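You operate a simulated robot arm through the tools that you are given. There is no shell and no other tool.

You are at the controls of a simulated two-armed robot. One attempt, no reset.

Task
Start the furnace at 250 degrees with limit 800 and rate LO.
Fine: red knob down to the limit, blue knob to the rate, vent slide on the lid shut; the run starts last.
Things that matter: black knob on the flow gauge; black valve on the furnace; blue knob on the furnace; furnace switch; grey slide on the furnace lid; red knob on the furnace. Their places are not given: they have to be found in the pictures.

Only the result counts: the job must be done as asked and must still hold three seconds after the hand-in. Knocking over, shifting, dropping, spilling or breaking anything else fails it. Lids that push on must go on centred and level and be pressed home; caps that screw on are set level and turned clockwise until they are tight.

Robot
Two 7-joint arms with fingered hands on one trunk that stands fixed in place. Base frame: the origin is at the foot of the trunk, x ahead of it, y to its left, z up. Readings come in m, rad, newtons and seconds.
The left shoulder is at [0.06, 0.138, 0.87], the right one opposite. With the tool pointing down near the work surface each hand reaches from about 0.38 to 0.92 m from the base axis, measured 20 degrees to its own side. Payload 4 kg a hand.
The TCP of each hand is the grasp point between the finger pads, 0.036 m short of the fingertips. In the tool frame z runs along the fingers and y along their closing line. The gripper opens to 0.12 m; its body begins 0.042 m behind the TCP. The gripper is a hand of 5 fingers: y runs from the thumb to the fingers, the wrist lies at [-0.015, -0.109, -0.2] in the tool frame, and closing takes about 1.5 s.
Orientation is that of the tool frame in the base frame, as a unit quaternion [w, x, y, z]. With the fingers straight down and the wrist toward the robot, the tool's x, y and z point along [0, 1, 0], [1, 0, 0] and [0, 0, -1] of the base frame.

Tools
- The arms move only by the tool step_arm. It takes "left_increments", "right_increments" or both (then of equal length, played together; a hand with none holds still); each is one flat list of numbers, 6 for each row, row after row: the shift along the tool's x, y, z in m, then the turn, a rotation vector about the tool's x, y, z in rad. In form: [tx, ty, tz, ax, ay, az, tx, ty, tz, ax, ay, az, ...]. A call has 1 to 20 rows; each row is the pose to reach, as a shift and turn from the pose commanded when the call began, along the tool's axes at that moment. "left_hand" and "right_hand" are, for a hand that has rows, the opening, from 0 (shut) to 1 (fully open), set as the call begins (left out, the last holds). A row lasts 0.2 s, in which the tool goes at most 0.05 m and 0.15 rad; a call with a longer step from one row to the next is refused whole, and so is a gripper value outside its range. Where a pose cannot be reached the arm comes as near as it can. A force on the tool above 90 N (or 10 N above the force at the start of the call, whichever is more), or a blocked arm, ends the call early, and 0.2 s more pass. The fingers move at their own pace (about 0.153 m/s each) and stop on an object; they squeeze with about 26 N. The grip force told is the motor's: it shows also when the fingers shut on nothing. Time passes only in rows, and 0.2 s behind the last, so rows that repeat a pose let the fingers close. It gives the time, the measured TCP pose, the force on the tool (base axes), the opening and the grip force at its end, in the units of the frame above (readings bear some noise), with the torque about the TCP (base axes, N m) and any sound that the robot's microphone picked up.
- Cameras (640 x 400 px; columns grow to the right, rows downward): "scene" is now at [0.0699, 0.0159, 1.5345]; the picture's right is [0.08, -1.00, 0.00], its down [-0.30, -0.02, -0.95] and it looks along [0.95, 0.07, -0.30] (base axes); focal length 229 px, centre (320, 200). "left" rides on the left gripper at [-0.069, -0.079, -0.131] in its tool frame; the picture's right is [-0.79, -0.29, 0.55], its down [0.55, -0.74, 0.40] and it looks along [0.29, 0.61, 0.74] (tool axes); focal length 222 px, centre (320, 200). "right" rides on the right gripper at [0.069, -0.079, -0.131] in its tool frame; the picture's right is [-0.79, 0.29, -0.55], its down [-0.55, -0.74, 0.40] and it looks along [-0.29, 0.61, 0.74] (tool axes); focal length 222 px, centre (320, 200).
- grab_frame(camera): a new picture of that camera. It takes no simulated time.
- move_column(by): slides the trunk up (or, below 0, down) by that many m; the arms and the scene camera ride with it, the base frame stays. It gives what a move gives, with no picture.
- set_grasp(shape, hand): the hand has 5 fingers and takes this shape, open, in about a second: jaw (thumb against the fingers, like two jaws); tri (thumb and two fingers); tip (a fingertip pinch); poke (one finger out to press); point (the index stretched); flat (the hand flat); cup (the hand cupped); fist (a fist). The gripper value then closes the fingers along that shape, each until it touches; the sizes above hold for jaw. It gives what a move gives, with no picture.
- aim_head(pan, tilt): turns the head with the scene camera to pan (to the left, within 1.501 rad either way) and tilt (down, from -0.506 to 1.204), counted from straight ahead of the robot. It gives what a move gives.
- measure_at(camera, pixels): for up to 12 pixels [column, row] of the newest picture of that camera ("zoom" is the newest enlarged one), the place [x, y, z] in the base frame of the surface seen there, good to about 0.002 m, but the place of the scene camera against the robot may be out by one fixed shift of up to 0.025 m in any direction. It takes no simulated time.
- inspect(camera, box): a new picture of the part [left, top, right, bottom] of that camera's present view, enlarged. It takes no simulated time.
- sign_off(): hands the job in; it is judged then, once.

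Unless the task says otherwise, let go and move clear before handing in.

The tools are called after "Call:" as name(argument=value, ...) on one line, values as JSON. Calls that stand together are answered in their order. step_arm: Moves the arms, as the interface text tells. Its arguments: {"type":"object","properties":{"left_increments":{"type":"array"},"left_hand":{"type":"number"},"right_increments":{"type":"array"},"right_hand":{"type":"number"}},"required":[]} The other tools are called the same way: move_column (by) moves the trunk up or down; set_grasp (shape, hand) gives the hand a shape; aim_head (pan, tilt) turns the head that bears the scene camera; grab_frame (camera) takes a picture; measure_at (camera, pixels) gives the place of the surface under pixels of a picture; inspect (camera, box) takes an enlarged picture of a part of a camera's view; sign_off () hands the job in.

At the start:

```text
t: 0.0
left_ee_pos: [0.3814, 0.1585, 1.4987]
left_tool_rot: [0.0, 0.707, 0.707, 0.001]
left_wrist_force: [-0.2, 0.5, -0.1]
left_ft_torque: [0.06, -0.02, -0.02]
left_width: 0.1193
left_grasp_force: 0.1
left_shape: jaw
right_ee_pos: [0.382, -0.1559, 1.4999]
right_tool_rot: [0.0, 0.707, 0.708, 0.001]
right_wrist_force: [0.0, -0.2, 0.1]
right_ft_torque: [0.0, 0.04, -0.01]
right_width: 0.1193
right_grasp_force: 0.1
right_shape: jaw
trunk travel left (down, up): [-0.449, 0.141]
head pan, tilt (commanded): [0.077, 0.304]
```

scene: 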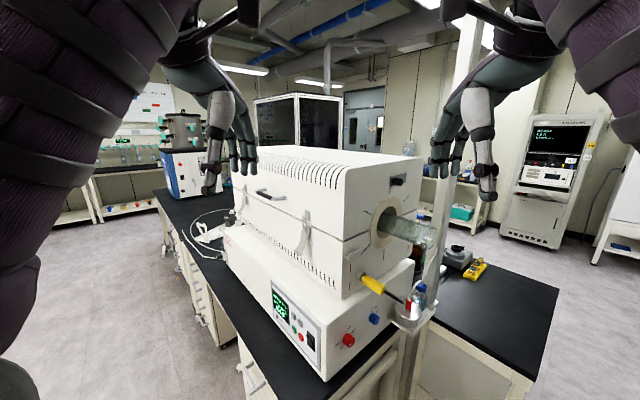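
right: 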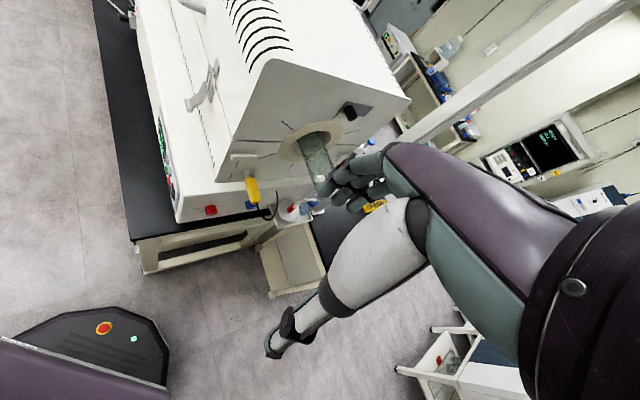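
left: 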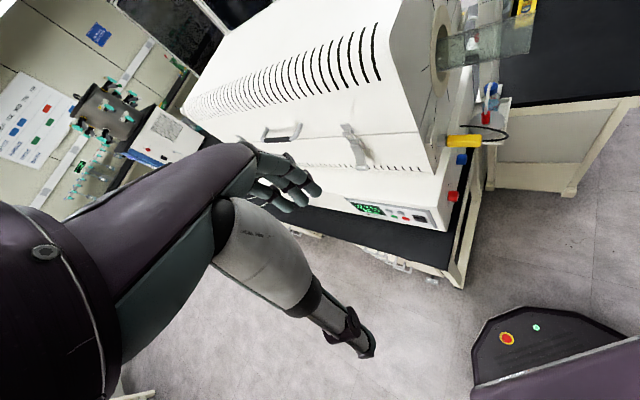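

The scene picture shows the furnace, with its panel around (300,320), a red knob near (348,340), a blue knob near (374,319), and a dark slide near (398,180) on the lid's end. I'll enlarge these areas first.

Call:
inspect(camera="scene", box=[260, 270, 400, 380])

Call:
inspect(camera="scene", box=[340, 150, 500, 330])

Call:
inspect(camera="scene", box=[220, 140, 430, 300])

```text
3.64 times, centred on (330, 325) of scene
```

zoom: 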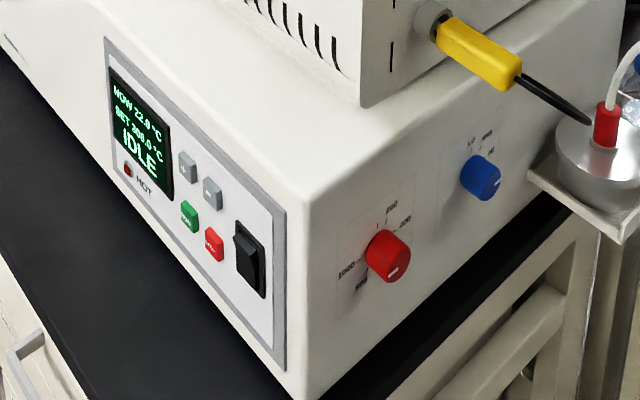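

```text
2.22 times, centred on (420, 240) of scene
```

zoom: 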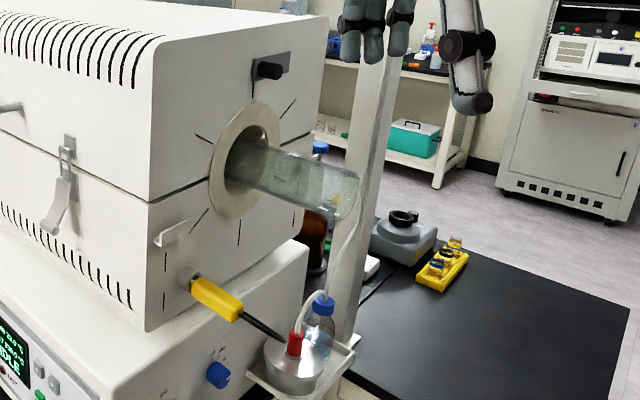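

```text
2.50 times, centred on (325, 220) of scene
```

zoom: 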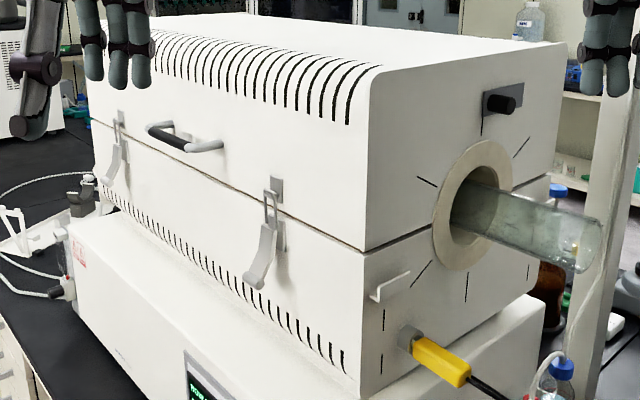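

The panel reads NOW 22.0, SET 200.0, IDLE. I'll zoom in tighter on the panel, the two knobs and the lid's slide.

Call:
inspect(camera="scene", box=[265, 275, 329, 365])

Call:
inspect(camera="scene", box=[330, 300, 394, 350])

Call:
inspect(camera="scene", box=[370, 160, 434, 200])

```text
4.44 times, centred on (297, 320) of scene
```

zoom: 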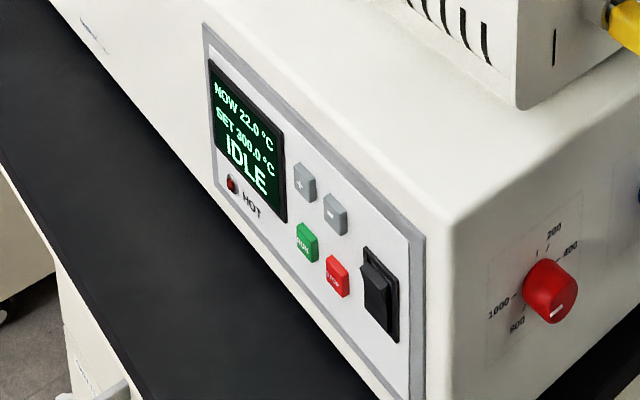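

```text
8.00 times, centred on (362, 325) of scene
```

zoom: 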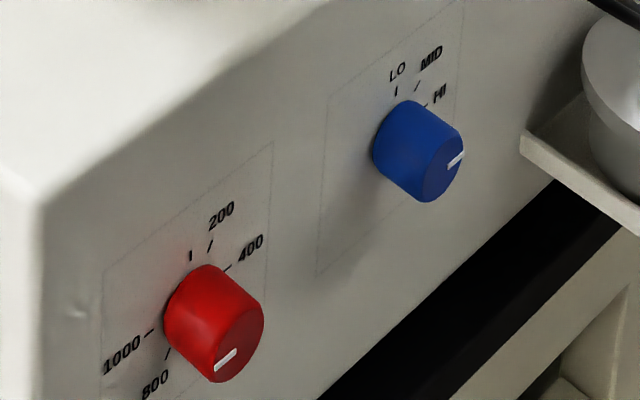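

```text
10.00 times, centred on (402, 180) of scene
```

zoom: 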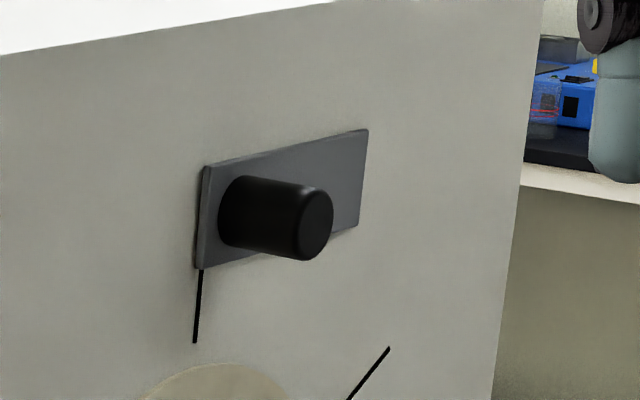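

SET may be 200 or 300, so I'll zoom in closer on the display and then measure key points.

Call:
inspect(camera="scene", box=[270, 278, 302, 322])

Call:
inspect(camera="scene", box=[362, 304, 386, 328])

Call:
inspect(camera="scene", box=[336, 326, 364, 352])

Call:
grab_frame(camera="scene")

Call:
measure_at(camera="scene", pixels=[[348, 340], [374, 319], [398, 180], [233, 240], [340, 300], [413, 270], [322, 370], [410, 160], [345, 185], [310, 340], [380, 300], [280, 310]])

```text
9.09 times, centred on (286, 300) of scene
```

zoom: 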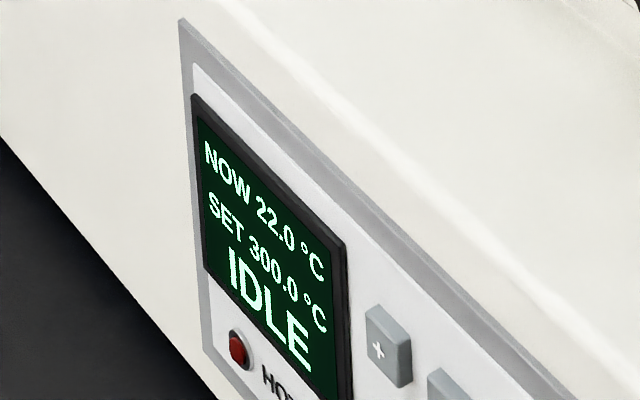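

```text
16.00 times, centred on (374, 316) of scene
```

zoom: 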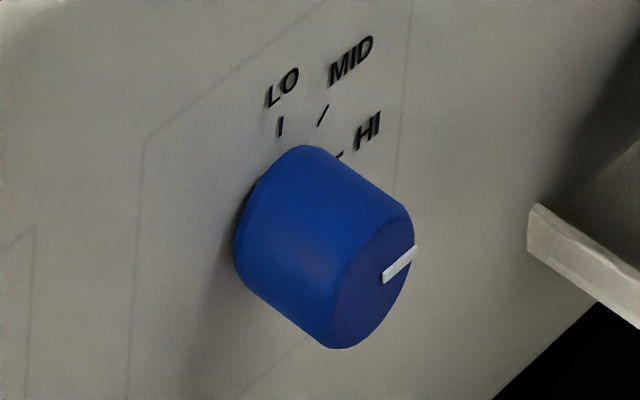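

```text
15.38 times, centred on (350, 339) of scene
```

zoom: 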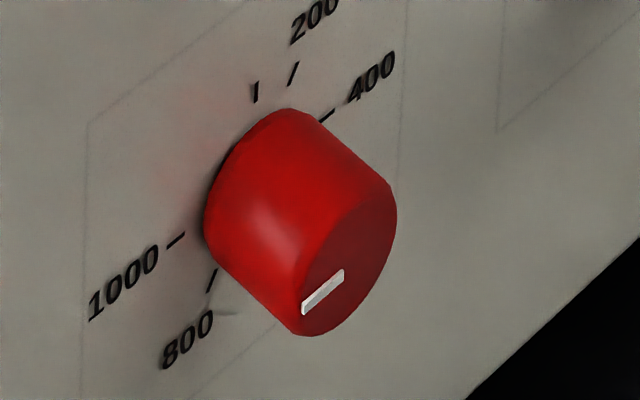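

```text
taken
```

scene: 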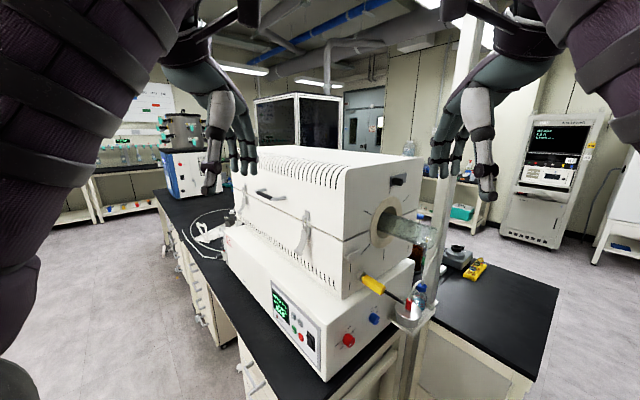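

```text
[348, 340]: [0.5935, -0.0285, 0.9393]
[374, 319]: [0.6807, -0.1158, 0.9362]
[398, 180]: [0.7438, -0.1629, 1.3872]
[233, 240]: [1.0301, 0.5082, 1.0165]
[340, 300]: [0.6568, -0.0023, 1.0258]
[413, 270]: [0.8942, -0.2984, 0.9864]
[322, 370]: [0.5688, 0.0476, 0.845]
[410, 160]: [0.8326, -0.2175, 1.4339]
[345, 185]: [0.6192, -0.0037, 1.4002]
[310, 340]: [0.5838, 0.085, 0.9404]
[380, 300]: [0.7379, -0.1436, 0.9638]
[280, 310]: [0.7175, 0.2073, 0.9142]
```

SET reads 300.0. The red pointer looks near 1000 and the blue one near HI. The knob face sits about 45° to the robot. I'll measure the same features through the hand cameras, which don't carry the scene camera's fixed shift.

Call:
inspect(camera="right", box=[180, 160, 300, 230])

Call:
inspect(camera="right", box=[320, 80, 384, 120])

Call:
inspect(camera="left", box=[340, 180, 480, 250])

Call:
grab_frame(camera="right")

Call:
grab_frame(camera="left")

```text
5.33 times, centred on (240, 195) of right
```

zoom: 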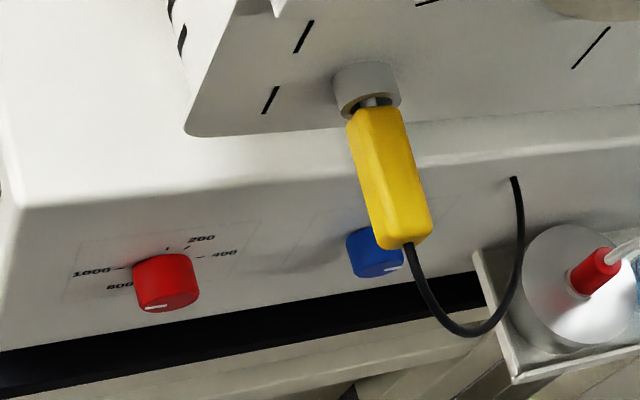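

```text
10.00 times, centred on (352, 100) of right
```

zoom: 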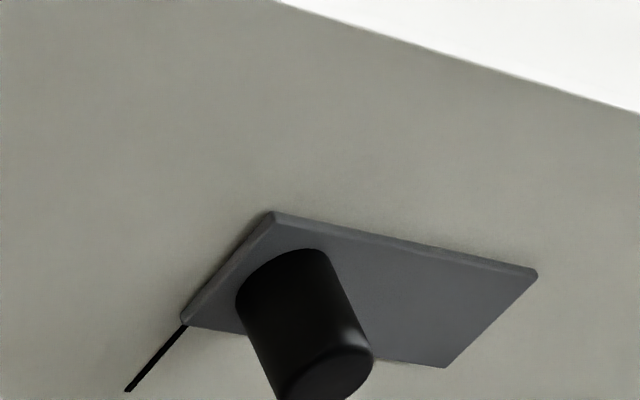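

```text
4.57 times, centred on (410, 215) of left
```

zoom: 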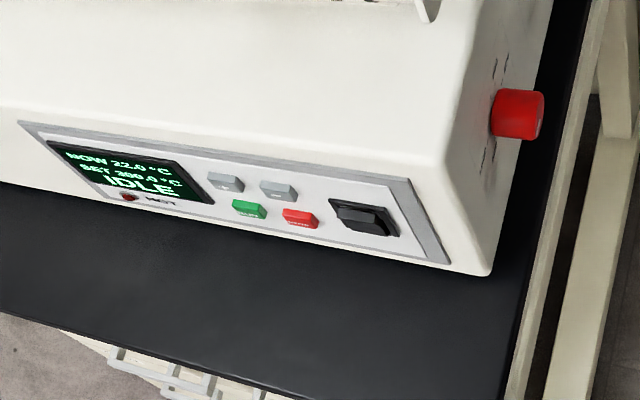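

```text
taken
```

right: 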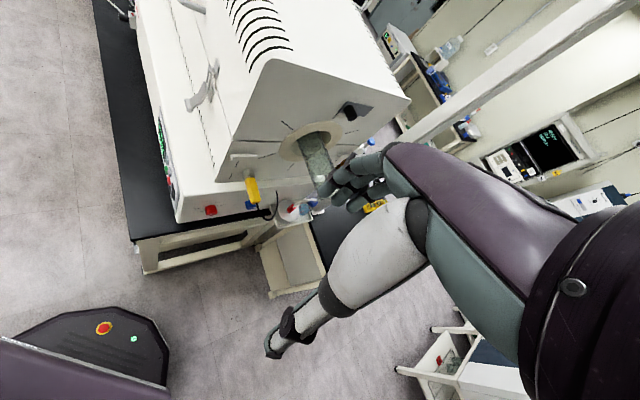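

```text
taken
```

left: 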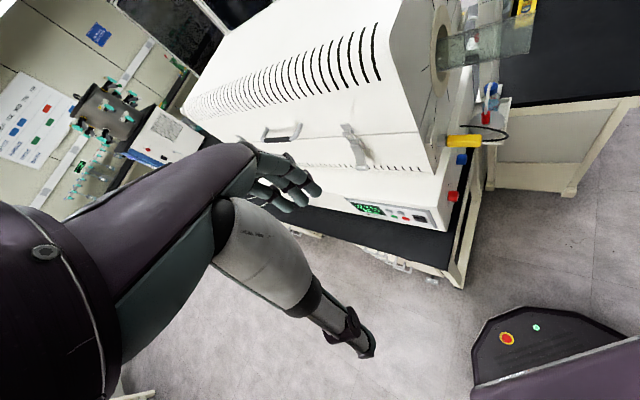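

I'll measure panel features with the left camera's zoom first. The newest zoom must be the one measured, so I'm re-taking it.

Call:
inspect(camera="left", box=[340, 180, 480, 250])

Call:
measure_at(camera="zoom", pixels=[[225, 182], [278, 190], [248, 208], [299, 217], [362, 218], [90, 135], [380, 181], [400, 255], [517, 114], [130, 170], [543, 115], [460, 150]])

Call:
inspect(camera="right", box=[180, 160, 300, 230])

Call:
measure_at(camera="zoom", pixels=[[170, 305], [165, 270], [380, 268], [372, 245], [120, 268], [195, 258], [130, 240], [300, 240], [130, 310], [430, 240], [390, 150], [514, 180]])

Call:
inspect(camera="right", box=[320, 80, 384, 120])

Call:
measure_at(camera="zoom", pixels=[[330, 370], [280, 290], [275, 220], [530, 275], [445, 360], [190, 315], [130, 385], [160, 345], [100, 150], [500, 150], [380, 300], [450, 300]])

```text
4.57 times, centred on (410, 215) of left
```

zoom: 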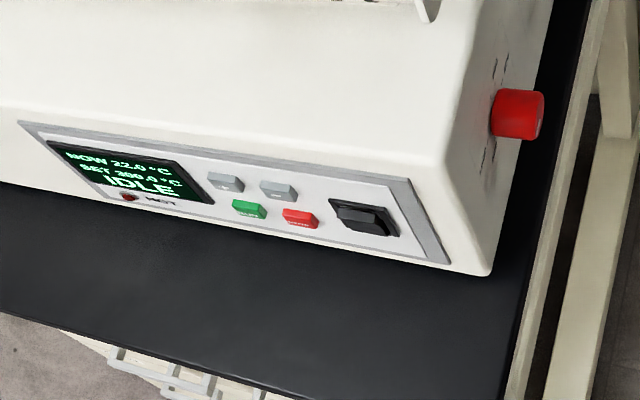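

```text
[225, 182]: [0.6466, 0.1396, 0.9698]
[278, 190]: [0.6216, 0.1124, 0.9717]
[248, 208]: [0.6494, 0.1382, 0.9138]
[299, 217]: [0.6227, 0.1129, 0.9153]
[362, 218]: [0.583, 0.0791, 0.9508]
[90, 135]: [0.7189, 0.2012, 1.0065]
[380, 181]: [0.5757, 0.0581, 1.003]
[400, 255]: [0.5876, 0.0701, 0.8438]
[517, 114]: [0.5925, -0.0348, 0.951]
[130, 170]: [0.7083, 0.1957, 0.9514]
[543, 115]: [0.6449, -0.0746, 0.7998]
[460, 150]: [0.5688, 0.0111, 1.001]
```

```text
5.33 times, centred on (240, 195) of right
```

zoom: 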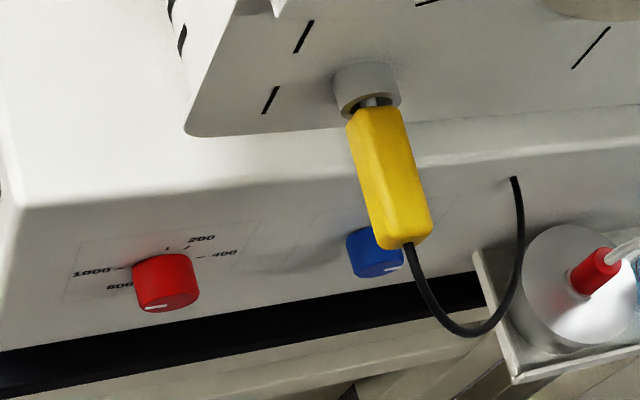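

```text
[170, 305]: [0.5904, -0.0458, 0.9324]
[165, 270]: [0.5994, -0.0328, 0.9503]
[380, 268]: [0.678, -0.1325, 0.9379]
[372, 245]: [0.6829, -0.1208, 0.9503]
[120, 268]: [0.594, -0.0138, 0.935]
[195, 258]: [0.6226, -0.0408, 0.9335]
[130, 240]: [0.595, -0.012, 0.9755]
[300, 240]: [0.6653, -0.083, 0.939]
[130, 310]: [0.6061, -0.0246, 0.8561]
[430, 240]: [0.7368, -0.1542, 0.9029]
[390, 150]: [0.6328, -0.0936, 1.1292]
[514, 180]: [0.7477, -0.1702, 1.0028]
```

```text
10.00 times, centred on (352, 100) of right
```

zoom: 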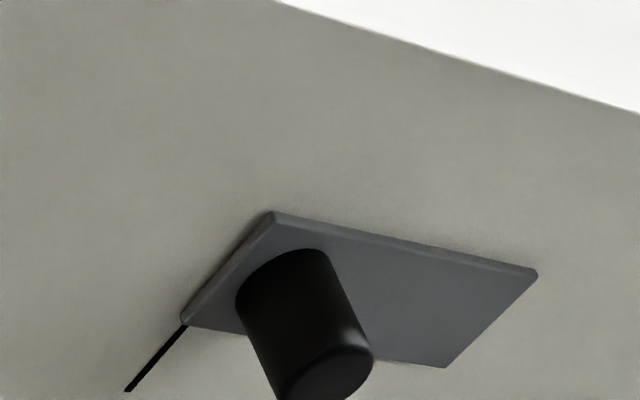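

```text
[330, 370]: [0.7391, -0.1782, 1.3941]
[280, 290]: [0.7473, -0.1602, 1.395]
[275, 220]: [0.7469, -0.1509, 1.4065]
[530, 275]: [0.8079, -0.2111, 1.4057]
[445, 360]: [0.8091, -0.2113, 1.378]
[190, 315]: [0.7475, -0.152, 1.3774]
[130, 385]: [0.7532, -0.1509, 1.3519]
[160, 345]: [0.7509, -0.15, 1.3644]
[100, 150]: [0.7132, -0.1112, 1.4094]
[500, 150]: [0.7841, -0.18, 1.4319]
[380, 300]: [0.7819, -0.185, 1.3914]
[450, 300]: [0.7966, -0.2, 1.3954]
```

The hand cameras put the "+" button near (0.647,0.140,0.970), "−" near (0.622,0.112,0.972), RUN near (0.649,0.138,0.914), the red knob near (0.597,-0.035,0.945), the blue one near (0.681,-0.125,0.945), and the slide's knob near (0.743,-0.17,1.393). Next I'll look for labels around the slide and the other controls, and put the left hand into poke so I can see its fingertip.

Call:
set_grasp(shape="poke", hand="left")

Call:
grab_frame(camera="left")

Call:
inspect(camera="scene", box=[190, 180, 290, 260])

Call:
inspect(camera="scene", box=[385, 165, 411, 200])

Call:
inspect(camera="scene", box=[340, 260, 450, 340])

```text
t: 0.9
left_ee_pos: [0.3807, 0.1588, 1.4986]
left_tool_rot: [0.0, 0.707, 0.707, 0.0]
left_wrist_force: [1.0, -1.0, 0.0]
left_ft_torque: [0.02, 0.03, 0.0]
left_width: 0.0
left_grasp_force: 0.0
left_shape: poke
right_ee_pos: [0.3821, -0.1553, 1.5005]
right_tool_rot: [0.0, 0.708, 0.707, 0.0]
right_wrist_force: [-0.1, -0.5, -0.6]
right_ft_torque: [0.0, 0.0, 0.0]
right_width: 0.1197
right_grasp_force: 0.1
right_shape: jaw
trunk travel left (down, up): [-0.449, 0.141]
head pan, tilt (commanded): [0.077, 0.304]
```

```text
taken
```

left: 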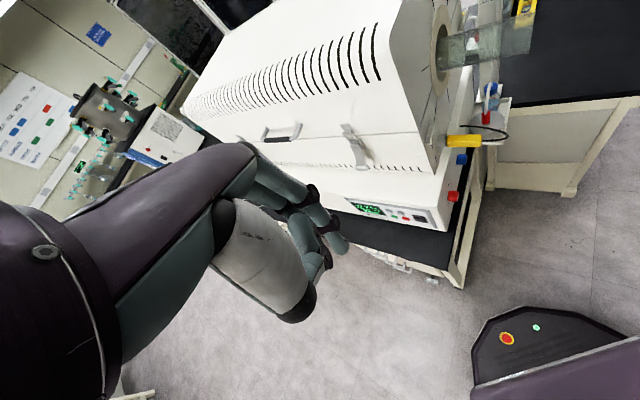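

```text
5.00 times, centred on (240, 220) of scene
```

zoom: 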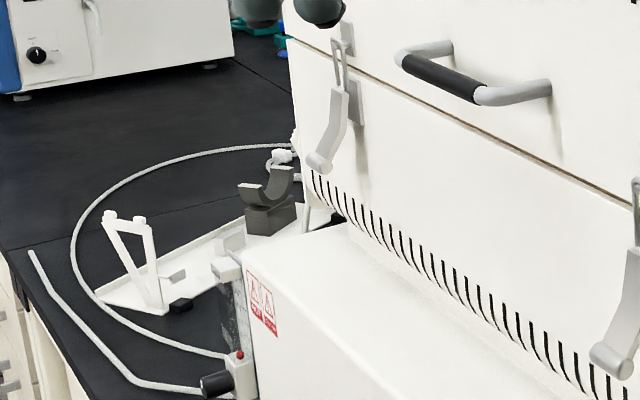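

```text
11.43 times, centred on (398, 182) of scene
```

zoom: 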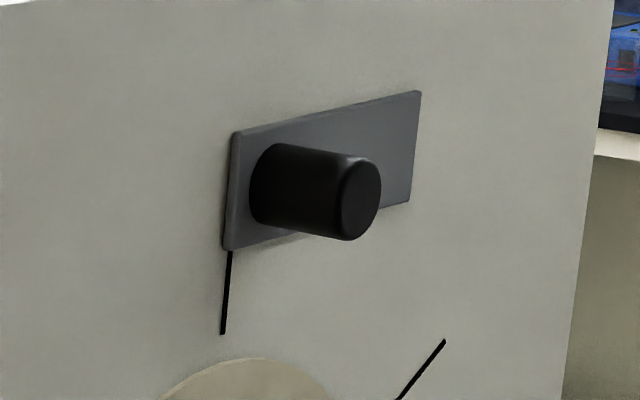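

```text
5.00 times, centred on (395, 300) of scene
```

zoom: 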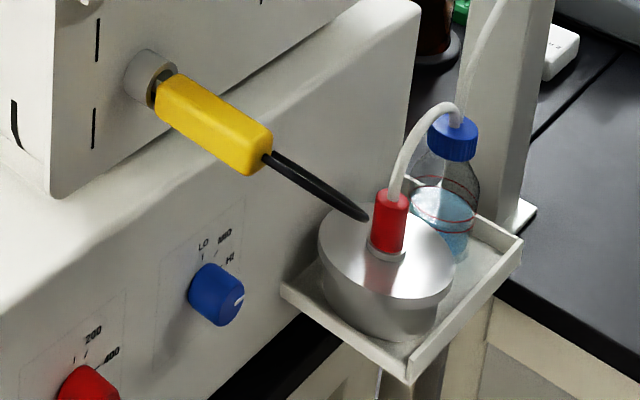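

The flow gauge with its black knob stands at the far left end, around (232,238) in the scene picture, and isn't part of the task. I'll zoom on the left hand's poke shape to find its extended fingertip.

Call:
inspect(camera="left", box=[200, 140, 380, 340])

Call:
inspect(camera="scene", box=[160, 40, 280, 210])

```text
2.00 times, centred on (290, 240) of left
```

zoom: 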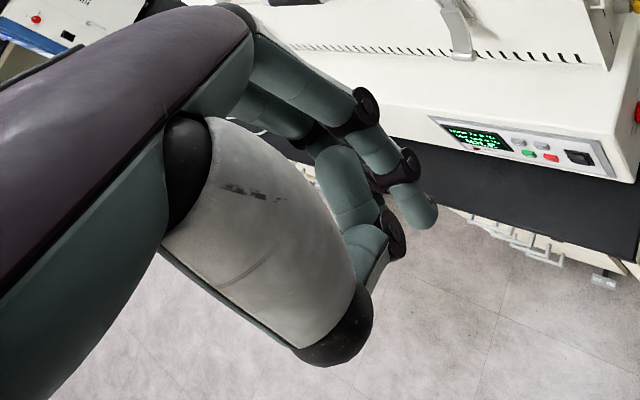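

```text
2.35 times, centred on (220, 125) of scene
```

zoom: 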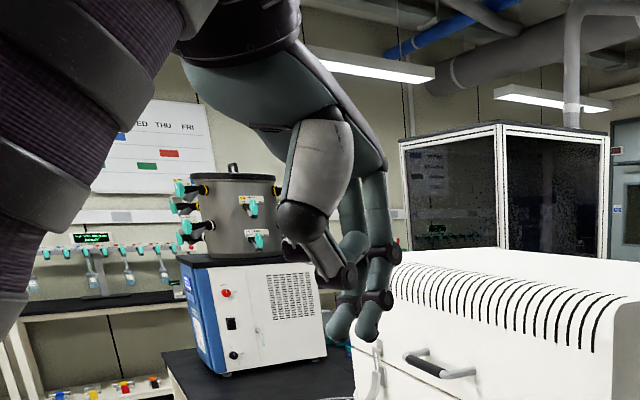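

The index fingertip in the left zoom lies near (418,222), about (339,251) in the left picture. I'll measure it.

Call:
inspect(camera="left", box=[290, 210, 370, 270])

Call:
measure_at(camera="left", pixels=[[336, 245], [338, 249], [340, 252], [342, 250], [334, 240], [330, 237], [340, 247], [320, 255]])

```text
6.67 times, centred on (330, 240) of left
```

zoom: 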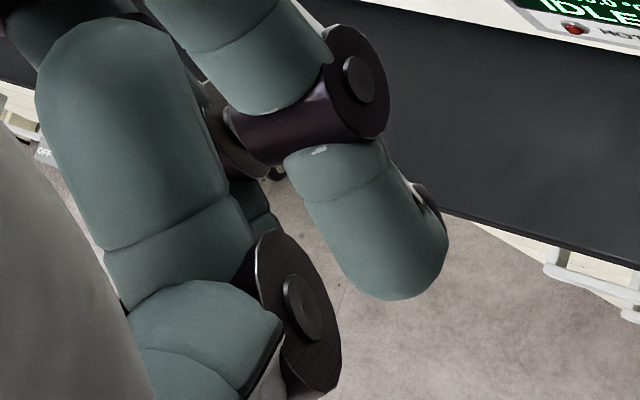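

```text
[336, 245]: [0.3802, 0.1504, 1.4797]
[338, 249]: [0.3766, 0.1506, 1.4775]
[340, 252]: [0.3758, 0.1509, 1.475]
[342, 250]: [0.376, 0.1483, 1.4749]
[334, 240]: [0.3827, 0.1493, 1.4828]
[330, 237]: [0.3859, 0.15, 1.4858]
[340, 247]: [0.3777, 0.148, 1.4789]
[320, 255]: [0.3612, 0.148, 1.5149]
```

The fingertip sits about 0.025 m ahead of the TCP along the tool axis. Now I'll measure the dial ticks to get the knob angles.

Call:
inspect(camera="scene", box=[336, 326, 364, 352])

Call:
measure_at(camera="zoom", pixels=[[256, 92], [293, 73], [327, 115], [175, 240], [212, 280], [345, 240], [322, 292], [305, 308], [340, 275], [300, 120], [150, 180], [395, 215]])

Call:
inspect(camera="scene", box=[362, 304, 386, 328])

Call:
measure_at(camera="zoom", pixels=[[280, 127], [323, 117], [340, 155], [400, 263], [412, 255], [388, 276], [370, 280], [345, 325], [405, 220], [200, 150], [300, 250], [340, 340]])

```text
15.38 times, centred on (350, 339) of scene
```

zoom: 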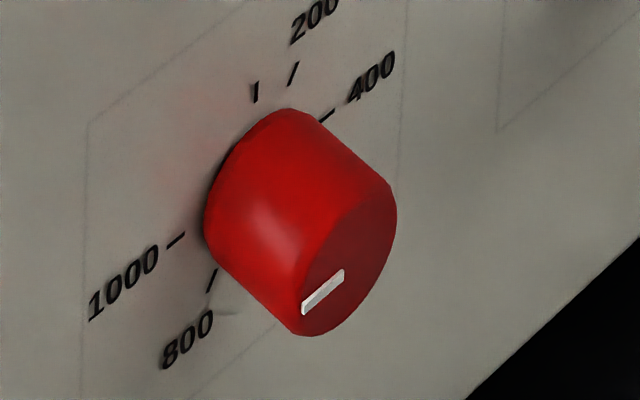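

```text
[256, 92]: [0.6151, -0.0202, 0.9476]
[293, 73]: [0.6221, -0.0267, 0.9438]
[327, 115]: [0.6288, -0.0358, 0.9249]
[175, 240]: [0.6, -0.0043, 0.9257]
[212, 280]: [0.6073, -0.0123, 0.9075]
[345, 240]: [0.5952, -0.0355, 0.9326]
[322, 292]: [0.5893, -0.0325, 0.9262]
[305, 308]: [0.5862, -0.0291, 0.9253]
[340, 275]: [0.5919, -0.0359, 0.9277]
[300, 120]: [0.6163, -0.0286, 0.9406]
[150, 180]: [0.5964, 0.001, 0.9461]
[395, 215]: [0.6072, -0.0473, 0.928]
```

```text
16.00 times, centred on (374, 316) of scene
```

zoom: 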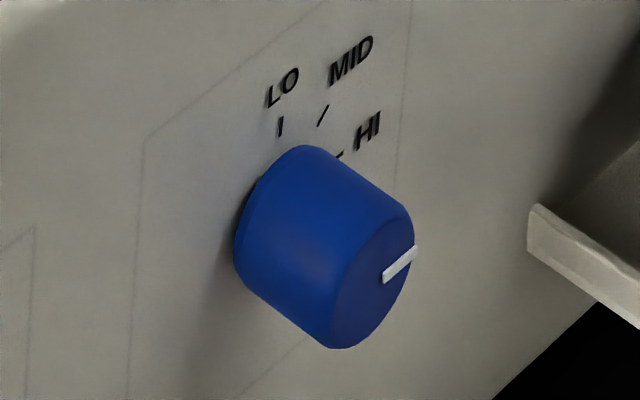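

```text
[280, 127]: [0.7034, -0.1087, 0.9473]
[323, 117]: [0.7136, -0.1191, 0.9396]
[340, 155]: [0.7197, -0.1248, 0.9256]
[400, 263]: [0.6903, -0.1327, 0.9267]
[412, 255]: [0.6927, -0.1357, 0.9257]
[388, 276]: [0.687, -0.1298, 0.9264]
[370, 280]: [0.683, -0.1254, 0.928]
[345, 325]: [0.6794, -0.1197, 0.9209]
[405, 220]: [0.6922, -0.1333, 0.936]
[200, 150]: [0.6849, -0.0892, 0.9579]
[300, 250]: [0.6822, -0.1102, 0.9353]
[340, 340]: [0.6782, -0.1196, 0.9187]
```

The dials work out as follows. Red has 400 at 3 o'clock, 800 at 7 o'clock (210°) and 1000 at 9 o'clock, with the pointer at 1000, so it needs 60° counter-clockwise. Blue has LO at 12 o'clock and HI at 3 o'clock, with the pointer at HI, so it needs 90° counter-clockwise. I'll give the right hand a three-finger shape and look at it.

Call:
set_grasp(shape="tri", hand="right")

Call:
inspect(camera="right", box=[240, 130, 440, 370])

Call:
inspect(camera="scene", box=[410, 60, 530, 220])

```text
t: 1.8
left_ee_pos: [0.3821, 0.1593, 1.4988]
left_tool_rot: [0.0, 0.707, 0.707, -0.001]
left_wrist_force: [0.3, 0.0, 0.0]
left_ft_torque: [-0.01, -0.01, 0.01]
left_width: 0.0
left_grasp_force: 0.1
left_shape: poke
right_ee_pos: [0.3813, -0.1566, 1.4994]
right_tool_rot: [0.0, 0.707, 0.707, 0.0]
right_wrist_force: [-0.1, 0.0, 0.2]
right_ft_torque: [-0.04, -0.03, 0.0]
right_width: 0.1196
right_grasp_force: 0.0
right_shape: tri
trunk travel left (down, up): [-0.449, 0.141]
head pan, tilt (commanded): [0.077, 0.304]
```

```text
1.67 times, centred on (340, 250) of right
```

zoom: 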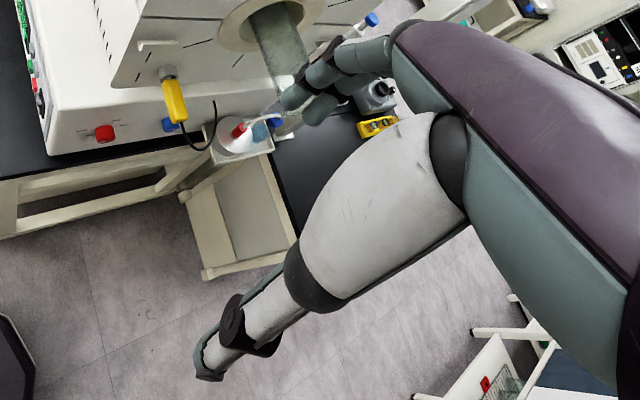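

```text
2.50 times, centred on (470, 140) of scene
```

zoom: 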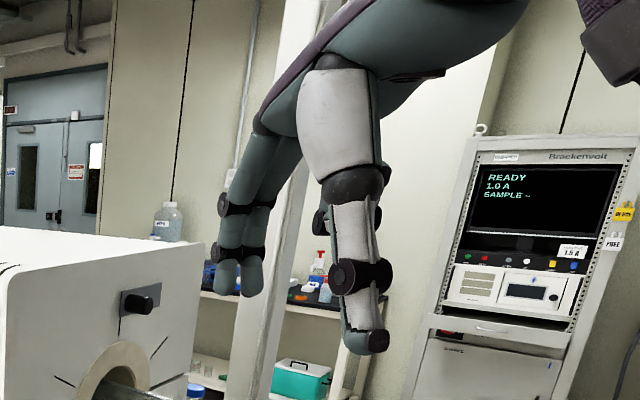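

Tri leaves the thumb and two fingers out, which suits a knob. Before moving, I'll measure the obstacles near the right hand's path: the glass tube end, the yellow plug and its cable, and the pot on the shelf.

Call:
inspect(camera="right", box=[240, 110, 340, 230])

Call:
measure_at(camera="right", pixels=[[305, 130], [318, 170], [322, 185], [249, 180], [253, 200], [265, 218], [278, 205], [290, 212], [300, 213], [284, 207], [315, 135], [277, 219]])

Call:
measure_at(camera="scene", pixels=[[430, 232], [434, 250], [390, 222], [385, 293], [365, 280], [402, 301], [408, 318], [395, 319], [408, 345], [360, 352], [335, 381], [250, 360]])

```text
3.33 times, centred on (290, 170) of right
```

zoom: 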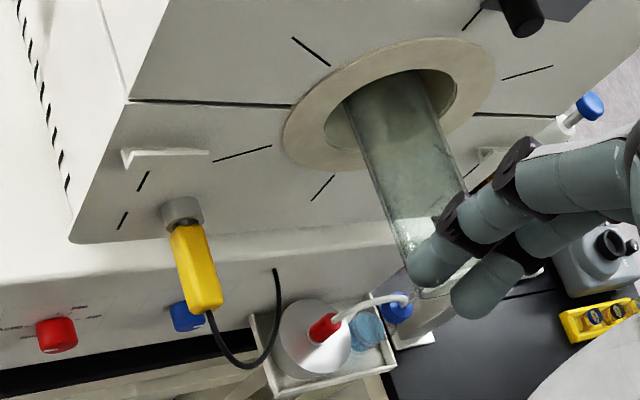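

```text
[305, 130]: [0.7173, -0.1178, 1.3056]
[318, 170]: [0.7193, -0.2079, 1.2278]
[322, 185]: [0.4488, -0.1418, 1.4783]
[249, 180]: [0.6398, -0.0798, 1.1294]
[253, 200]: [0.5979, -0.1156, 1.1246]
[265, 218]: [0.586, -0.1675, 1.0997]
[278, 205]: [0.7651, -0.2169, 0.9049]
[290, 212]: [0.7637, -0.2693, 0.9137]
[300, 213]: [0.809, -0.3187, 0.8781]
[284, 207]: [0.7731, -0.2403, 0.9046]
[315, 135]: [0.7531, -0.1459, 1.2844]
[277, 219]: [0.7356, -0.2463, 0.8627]
```

```text
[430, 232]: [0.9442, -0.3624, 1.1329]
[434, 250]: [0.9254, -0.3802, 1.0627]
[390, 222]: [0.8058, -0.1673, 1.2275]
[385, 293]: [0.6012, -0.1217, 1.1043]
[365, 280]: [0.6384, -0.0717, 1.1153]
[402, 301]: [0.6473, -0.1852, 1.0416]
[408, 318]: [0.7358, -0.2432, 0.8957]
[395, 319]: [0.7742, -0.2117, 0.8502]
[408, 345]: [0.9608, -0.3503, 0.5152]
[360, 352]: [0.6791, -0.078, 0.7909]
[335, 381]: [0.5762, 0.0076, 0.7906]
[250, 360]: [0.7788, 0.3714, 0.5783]
```

The tube ends at about (0.66,-0.25,1.25), the plug sits at z≈1.13, its cable stays above z≈1.0, and the tray's left edge is about 0.11 m right of the blue knob. I'll take the right hand down through free space to about (0.40,-0.30,1.20) and turn it to face the knob panel.

Call:
step_arm(right_increments=[-0.0207, 0.0029, 0.0429, 0, 0, 0, -0.0414, 0.0057, 0.0857, 0, 0, 0, -0.0621, 0.0086, 0.1286, 0, 0, 0, -0.0829, 0.0114, 0.1714, 0, 0, 0, -0.1036, 0.0143, 0.2143, 0, 0, 0, -0.1243, 0.0171, 0.2571, 0, 0, 0, -0.145, 0.02, 0.3, 0, 0, 0, -0.145, 0.02, 0.3, -0.0994, 0.1025, 0, -0.145, 0.02, 0.3, -0.1988, 0.2051, 0, -0.145, 0.02, 0.3, -0.2982, 0.3076, 0, -0.145, 0.02, 0.3, -0.3976, 0.4101, 0, -0.145, 0.02, 0.3, -0.497, 0.5126, 0, -0.145, 0.02, 0.3, -0.5963, 0.6152, 0, -0.145, 0.02, 0.3, -0.6957, 0.7177, 0, -0.145, 0.02, 0.3, -0.7951, 0.8202, 0, -0.145, 0.02, 0.3, -0.8945, 0.9227, 0, -0.145, 0.02, 0.3, -0.9939, 1.0253, 0, -0.145, 0.02, 0.3, -1.0933, 1.1278, 0], right_hand=0.5)

Call:
grab_frame(camera="scene")

Call:
grab_frame(camera="right")

```text
t: 5.6
left_ee_pos: [0.3821, 0.1582, 1.5009]
left_tool_rot: [0.0, 0.707, 0.707, -0.001]
left_wrist_force: [0.5, 0.3, 0.0]
left_ft_torque: [0.01, 0.02, 0.03]
left_width: 0.0
left_grasp_force: 0.0
left_shape: poke
right_ee_pos: [0.4034, -0.3015, 1.1992]
right_tool_rot: [-0.012, 0.499, 0.5, 0.708]
right_wrist_force: [-0.2, -0.4, 0.7]
right_ft_torque: [0.04, 0.0, 0.02]
right_width: 0.0602
right_grasp_force: 0.0
right_shape: tri
trunk travel left (down, up): [-0.449, 0.141]
head pan, tilt (commanded): [0.077, 0.304]
```

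```text
taken
```

scene: 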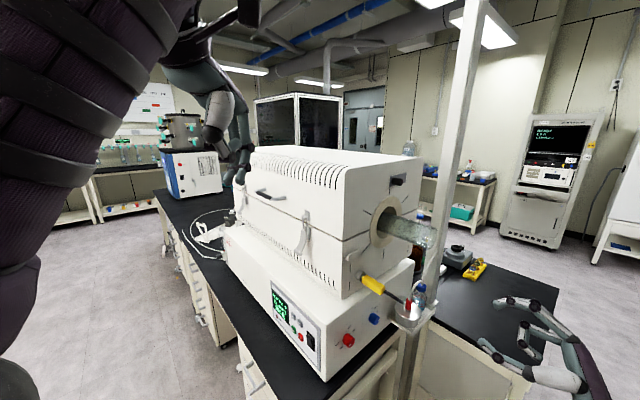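

```text
taken
```

right: 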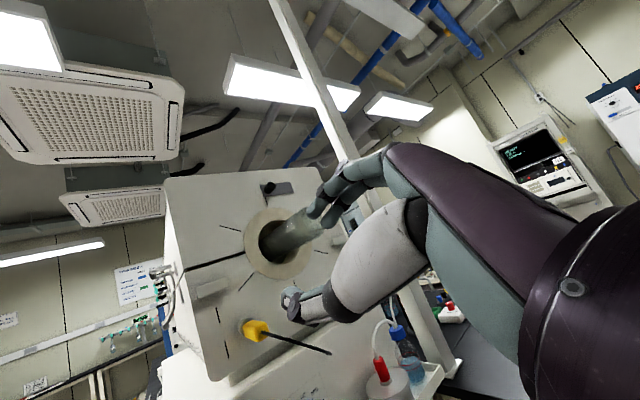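

The pose was reached as commanded. From here the right camera sees the lid's end face well, with the slide near (275,188), so I'll zoom in on it.

Call:
inspect(camera="right", box=[230, 165, 310, 215])

Call:
measure_at(camera="zoom", pixels=[[320, 180], [340, 190], [270, 150], [480, 150]])

```text
8.00 times, centred on (270, 190) of right
```

zoom: 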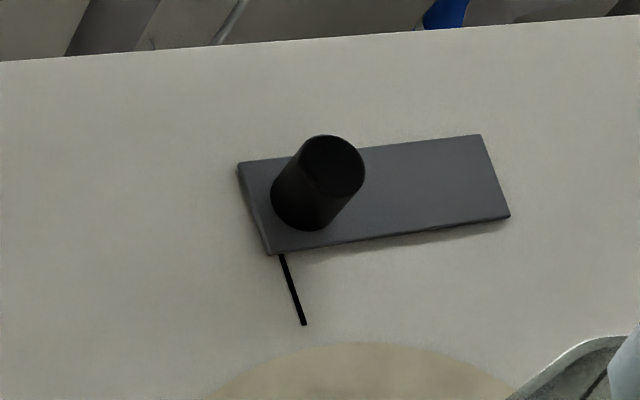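

```text
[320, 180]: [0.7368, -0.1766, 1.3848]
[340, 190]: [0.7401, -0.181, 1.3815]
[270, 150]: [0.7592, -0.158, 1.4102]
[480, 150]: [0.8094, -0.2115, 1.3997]
```

The slide's plate is grey, with a black knob near its left end. I'll come back to it after the dials. Next I'm lowering the right hand in front of the red knob and stopping about 0.08 m short of it.

Call:
step_arm(right_increments=[-0.0266, -0.036, 0.005, 0, 0, 0, -0.0532, -0.072, 0.01, 0, 0, 0, -0.0799, -0.108, 0.015, 0, 0, 0, -0.1065, -0.144, 0.02, 0, 0, 0, -0.1331, -0.18, 0.025, 0, 0, 0, -0.1597, -0.216, 0.03, 0, 0, 0, -0.1597, -0.216, 0.07, 0, 0, 0, -0.1597, -0.216, 0.11, 0, 0, 0, -0.1597, -0.216, 0.15, 0, 0, 0, -0.1597, -0.216, 0.195, 0, 0, 0])

Call:
grab_frame(camera="scene")

Call:
grab_frame(camera="right")

```text
t: 7.8
left_ee_pos: [0.3819, 0.1585, 1.4999]
left_tool_rot: [-0.001, 0.707, 0.707, -0.001]
left_wrist_force: [0.1, -0.1, -0.5]
left_ft_torque: [0.01, -0.02, 0.01]
left_width: 0.0
left_grasp_force: 0.0
left_shape: poke
right_ee_pos: [0.509, -0.1366, 0.9321]
right_tool_rot: [-0.013, 0.499, 0.5, 0.707]
right_wrist_force: [0.3, 0.1, 0.1]
right_ft_torque: [0.01, 0.05, -0.02]
right_width: 0.0599
right_grasp_force: 0.0
right_shape: tri
right hand out of reach, approached as far as the arm can: row 1, 2, 3, 10
trunk travel left (down, up): [-0.449, 0.141]
head pan, tilt (commanded): [0.077, 0.304]
```

```text
taken
```

scene: 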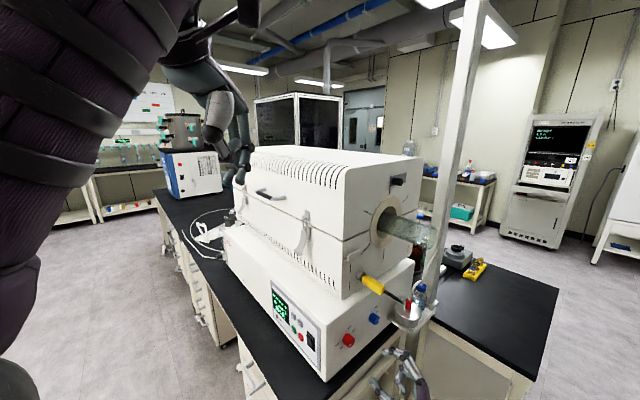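

```text
taken
```

right: 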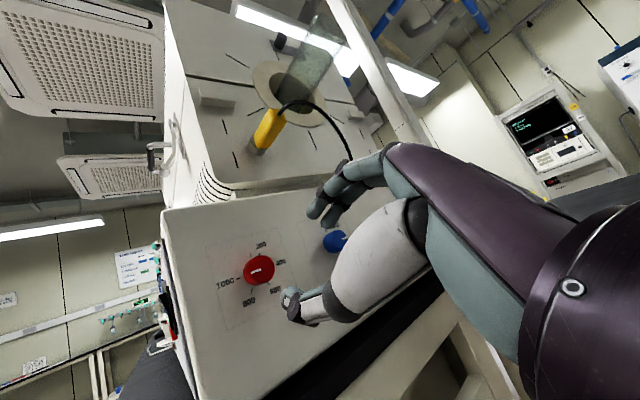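

The hand is in front of the red knob, seen at (259,269). Row 10 was slightly out of reach. I'll zoom in and measure the knob and fingertips from here.

Call:
inspect(camera="right", box=[190, 200, 350, 330])

Call:
measure_at(camera="zoom", pixels=[[276, 215], [210, 245], [345, 245], [278, 350], [280, 165], [240, 205], [310, 225], [270, 255], [285, 170], [388, 300], [505, 65], [480, 20]])

```text
3.08 times, centred on (270, 265) of right
```

zoom: 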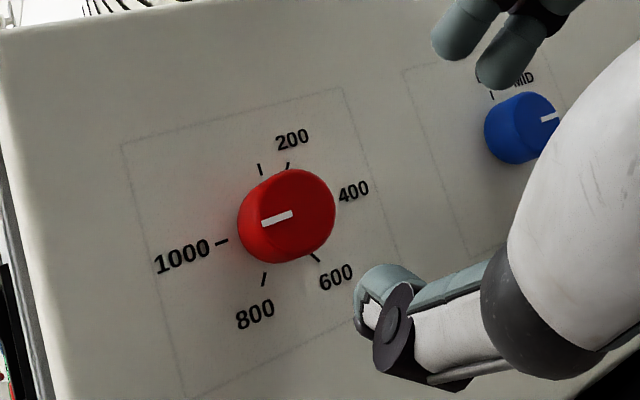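

```text
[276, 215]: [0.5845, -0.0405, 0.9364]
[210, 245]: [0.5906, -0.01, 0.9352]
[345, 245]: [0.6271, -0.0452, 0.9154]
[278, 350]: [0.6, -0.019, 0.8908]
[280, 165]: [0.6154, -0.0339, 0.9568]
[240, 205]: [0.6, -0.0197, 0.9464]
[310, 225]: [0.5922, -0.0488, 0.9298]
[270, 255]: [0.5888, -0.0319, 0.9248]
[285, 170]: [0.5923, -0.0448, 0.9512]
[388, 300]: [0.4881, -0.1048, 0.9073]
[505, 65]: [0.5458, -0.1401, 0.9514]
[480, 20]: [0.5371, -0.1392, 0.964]
```

The pointer is exactly on 1000, and 600/800/1000 are clearly labelled. I'll measure the ticks and the pointer ends for an exact centre.

Call:
measure_at(camera="zoom", pixels=[[221, 241], [264, 279], [315, 257], [260, 169], [265, 222], [290, 214], [330, 215], [290, 255], [300, 172], [250, 240], [325, 195], [320, 245]])

Call:
inspect(camera="right", box=[240, 120, 440, 340])

Call:
measure_at(camera="right", pixels=[[314, 214], [311, 207], [330, 222], [326, 212], [292, 302], [290, 295], [296, 312], [288, 300]])

```text
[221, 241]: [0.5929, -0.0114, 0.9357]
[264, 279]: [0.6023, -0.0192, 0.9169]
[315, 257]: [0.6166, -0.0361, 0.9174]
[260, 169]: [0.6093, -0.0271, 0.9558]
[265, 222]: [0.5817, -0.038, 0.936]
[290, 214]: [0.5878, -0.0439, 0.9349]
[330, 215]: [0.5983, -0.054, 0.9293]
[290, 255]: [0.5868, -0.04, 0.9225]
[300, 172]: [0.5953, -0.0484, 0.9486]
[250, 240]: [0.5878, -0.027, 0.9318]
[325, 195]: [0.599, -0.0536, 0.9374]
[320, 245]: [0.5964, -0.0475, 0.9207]
```

```text
1.82 times, centred on (340, 230) of right
```

zoom: 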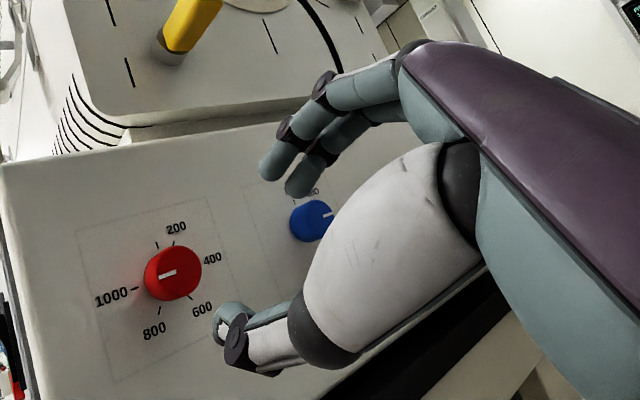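

```text
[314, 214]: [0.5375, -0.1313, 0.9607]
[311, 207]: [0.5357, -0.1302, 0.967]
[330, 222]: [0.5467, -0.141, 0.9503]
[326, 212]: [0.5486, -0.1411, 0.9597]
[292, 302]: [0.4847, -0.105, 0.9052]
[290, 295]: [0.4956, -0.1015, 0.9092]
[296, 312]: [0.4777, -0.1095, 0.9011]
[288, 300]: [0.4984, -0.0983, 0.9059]
```

The red dial's centre is about u=0.456, z=0.935, with the knob tip 0.026 m off the face. I'll tilt the head down to check the right arm's posture and clearances before closing in.

Call:
aim_head(pan=-0.1, tilt=0.85)

Call:
grab_frame(camera="scene")

```text
t: 8.8
left_ee_pos: [0.3818, 0.1585, 1.4992]
left_tool_rot: [0.0, 0.707, 0.707, 0.0]
left_wrist_force: [-0.1, -0.2, 0.1]
left_ft_torque: [-0.02, 0.0, 0.03]
left_width: 0.0
left_grasp_force: 0.1
left_shape: poke
right_ee_pos: [0.5084, -0.1358, 0.9324]
right_tool_rot: [-0.012, 0.498, 0.5, 0.708]
right_wrist_force: [-0.4, 0.7, 0.4]
right_ft_torque: [-0.03, 0.0, 0.01]
right_width: 0.0599
right_grasp_force: 0.2
right_shape: tri
trunk travel left (down, up): [-0.449, 0.141]
head pan, tilt (commanded): [-0.099, 0.85]
```

```text
taken
```

scene: 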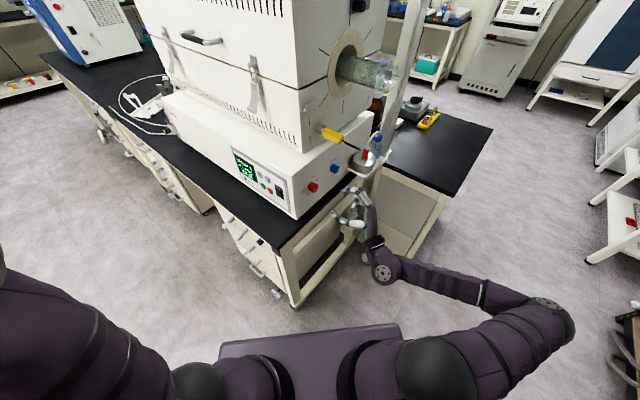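

I'll measure the shoulder, elbow and wrist, plus the bench edge under the knob panel, in this view.

Call:
measure_at(camera="scene", pixels=[[440, 365], [555, 320], [460, 285], [383, 270], [370, 240], [350, 210], [312, 187], [335, 170], [330, 205], [300, 245], [260, 215], [355, 195]])

Call:
inspect(camera="scene", box=[280, 130, 420, 290])

```text
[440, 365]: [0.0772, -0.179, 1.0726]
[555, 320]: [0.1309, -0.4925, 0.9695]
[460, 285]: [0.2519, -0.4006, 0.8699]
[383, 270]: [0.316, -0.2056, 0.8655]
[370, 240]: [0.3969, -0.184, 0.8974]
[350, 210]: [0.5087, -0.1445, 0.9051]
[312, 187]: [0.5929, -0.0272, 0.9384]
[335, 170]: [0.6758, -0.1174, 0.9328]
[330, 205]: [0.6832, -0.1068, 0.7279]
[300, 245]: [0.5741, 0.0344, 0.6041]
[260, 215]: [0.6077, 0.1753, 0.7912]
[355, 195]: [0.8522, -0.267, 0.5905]
```

```text
2.50 times, centred on (350, 210) of scene
```

zoom: 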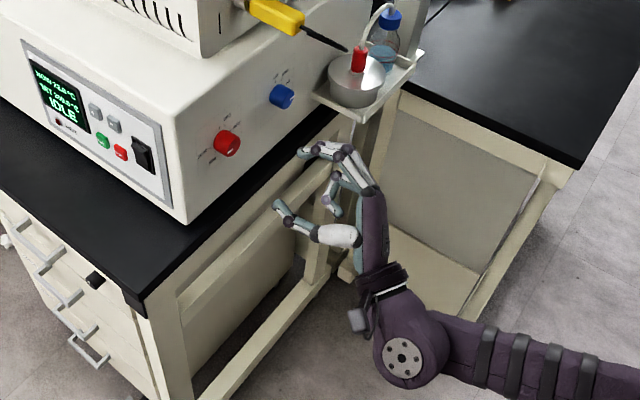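

The bench top is about 0.80 m high, so there's room below the knob. I'll roll the hand 30° clockwise, so the counter-clockwise turn stays centred in the wrist's range, while moving to about 0.01 m short of the knob.

Call:
step_arm(right_increments=[0.001, 0, 0.0185, 0, 0, 0.131, 0.002, 0, 0.037, 0, 0, 0.262, 0.003, -0.0005, 0.0555, 0, 0, 0.393, 0.0043, -0.0007, 0.074, 0, 0, 0.5236, 0.0043, -0.0007, 0.074, 0, 0, 0.5236])

Call:
grab_frame(camera="right")

Call:
inspect(camera="scene", box=[280, 150, 380, 230])

```text
t: 10.0
left_ee_pos: [0.3795, 0.1596, 1.4992]
left_tool_rot: [0.0, 0.707, 0.707, 0.0]
left_wrist_force: [-0.6, 0.1, 0.7]
left_ft_torque: [0.0, -0.03, 0.01]
left_width: 0.0001
left_grasp_force: 0.1
left_shape: poke
right_ee_pos: [0.5582, -0.081, 0.9337]
right_tool_rot: [-0.195, 0.613, 0.353, 0.68]
right_wrist_force: [-0.3, -0.3, 0.2]
right_ft_torque: [-0.01, -0.01, -0.03]
right_width: 0.0601
right_grasp_force: 0.1
right_shape: tri
right hand out of reach, approached as far as the arm can: row 1
trunk travel left (down, up): [-0.449, 0.141]
head pan, tilt (commanded): [-0.099, 0.85]
```

```text
taken
```

right: 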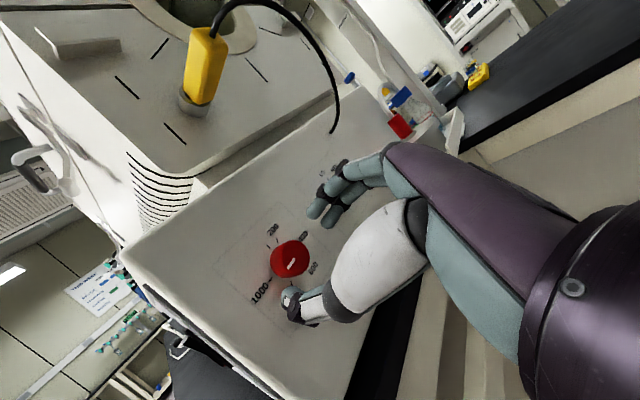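

```text
5.00 times, centred on (330, 190) of scene
```

zoom: 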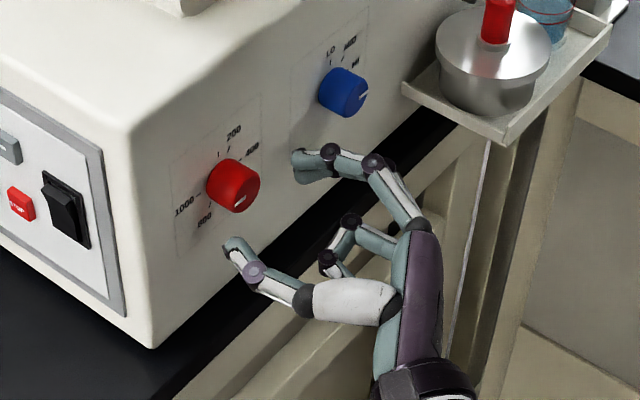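

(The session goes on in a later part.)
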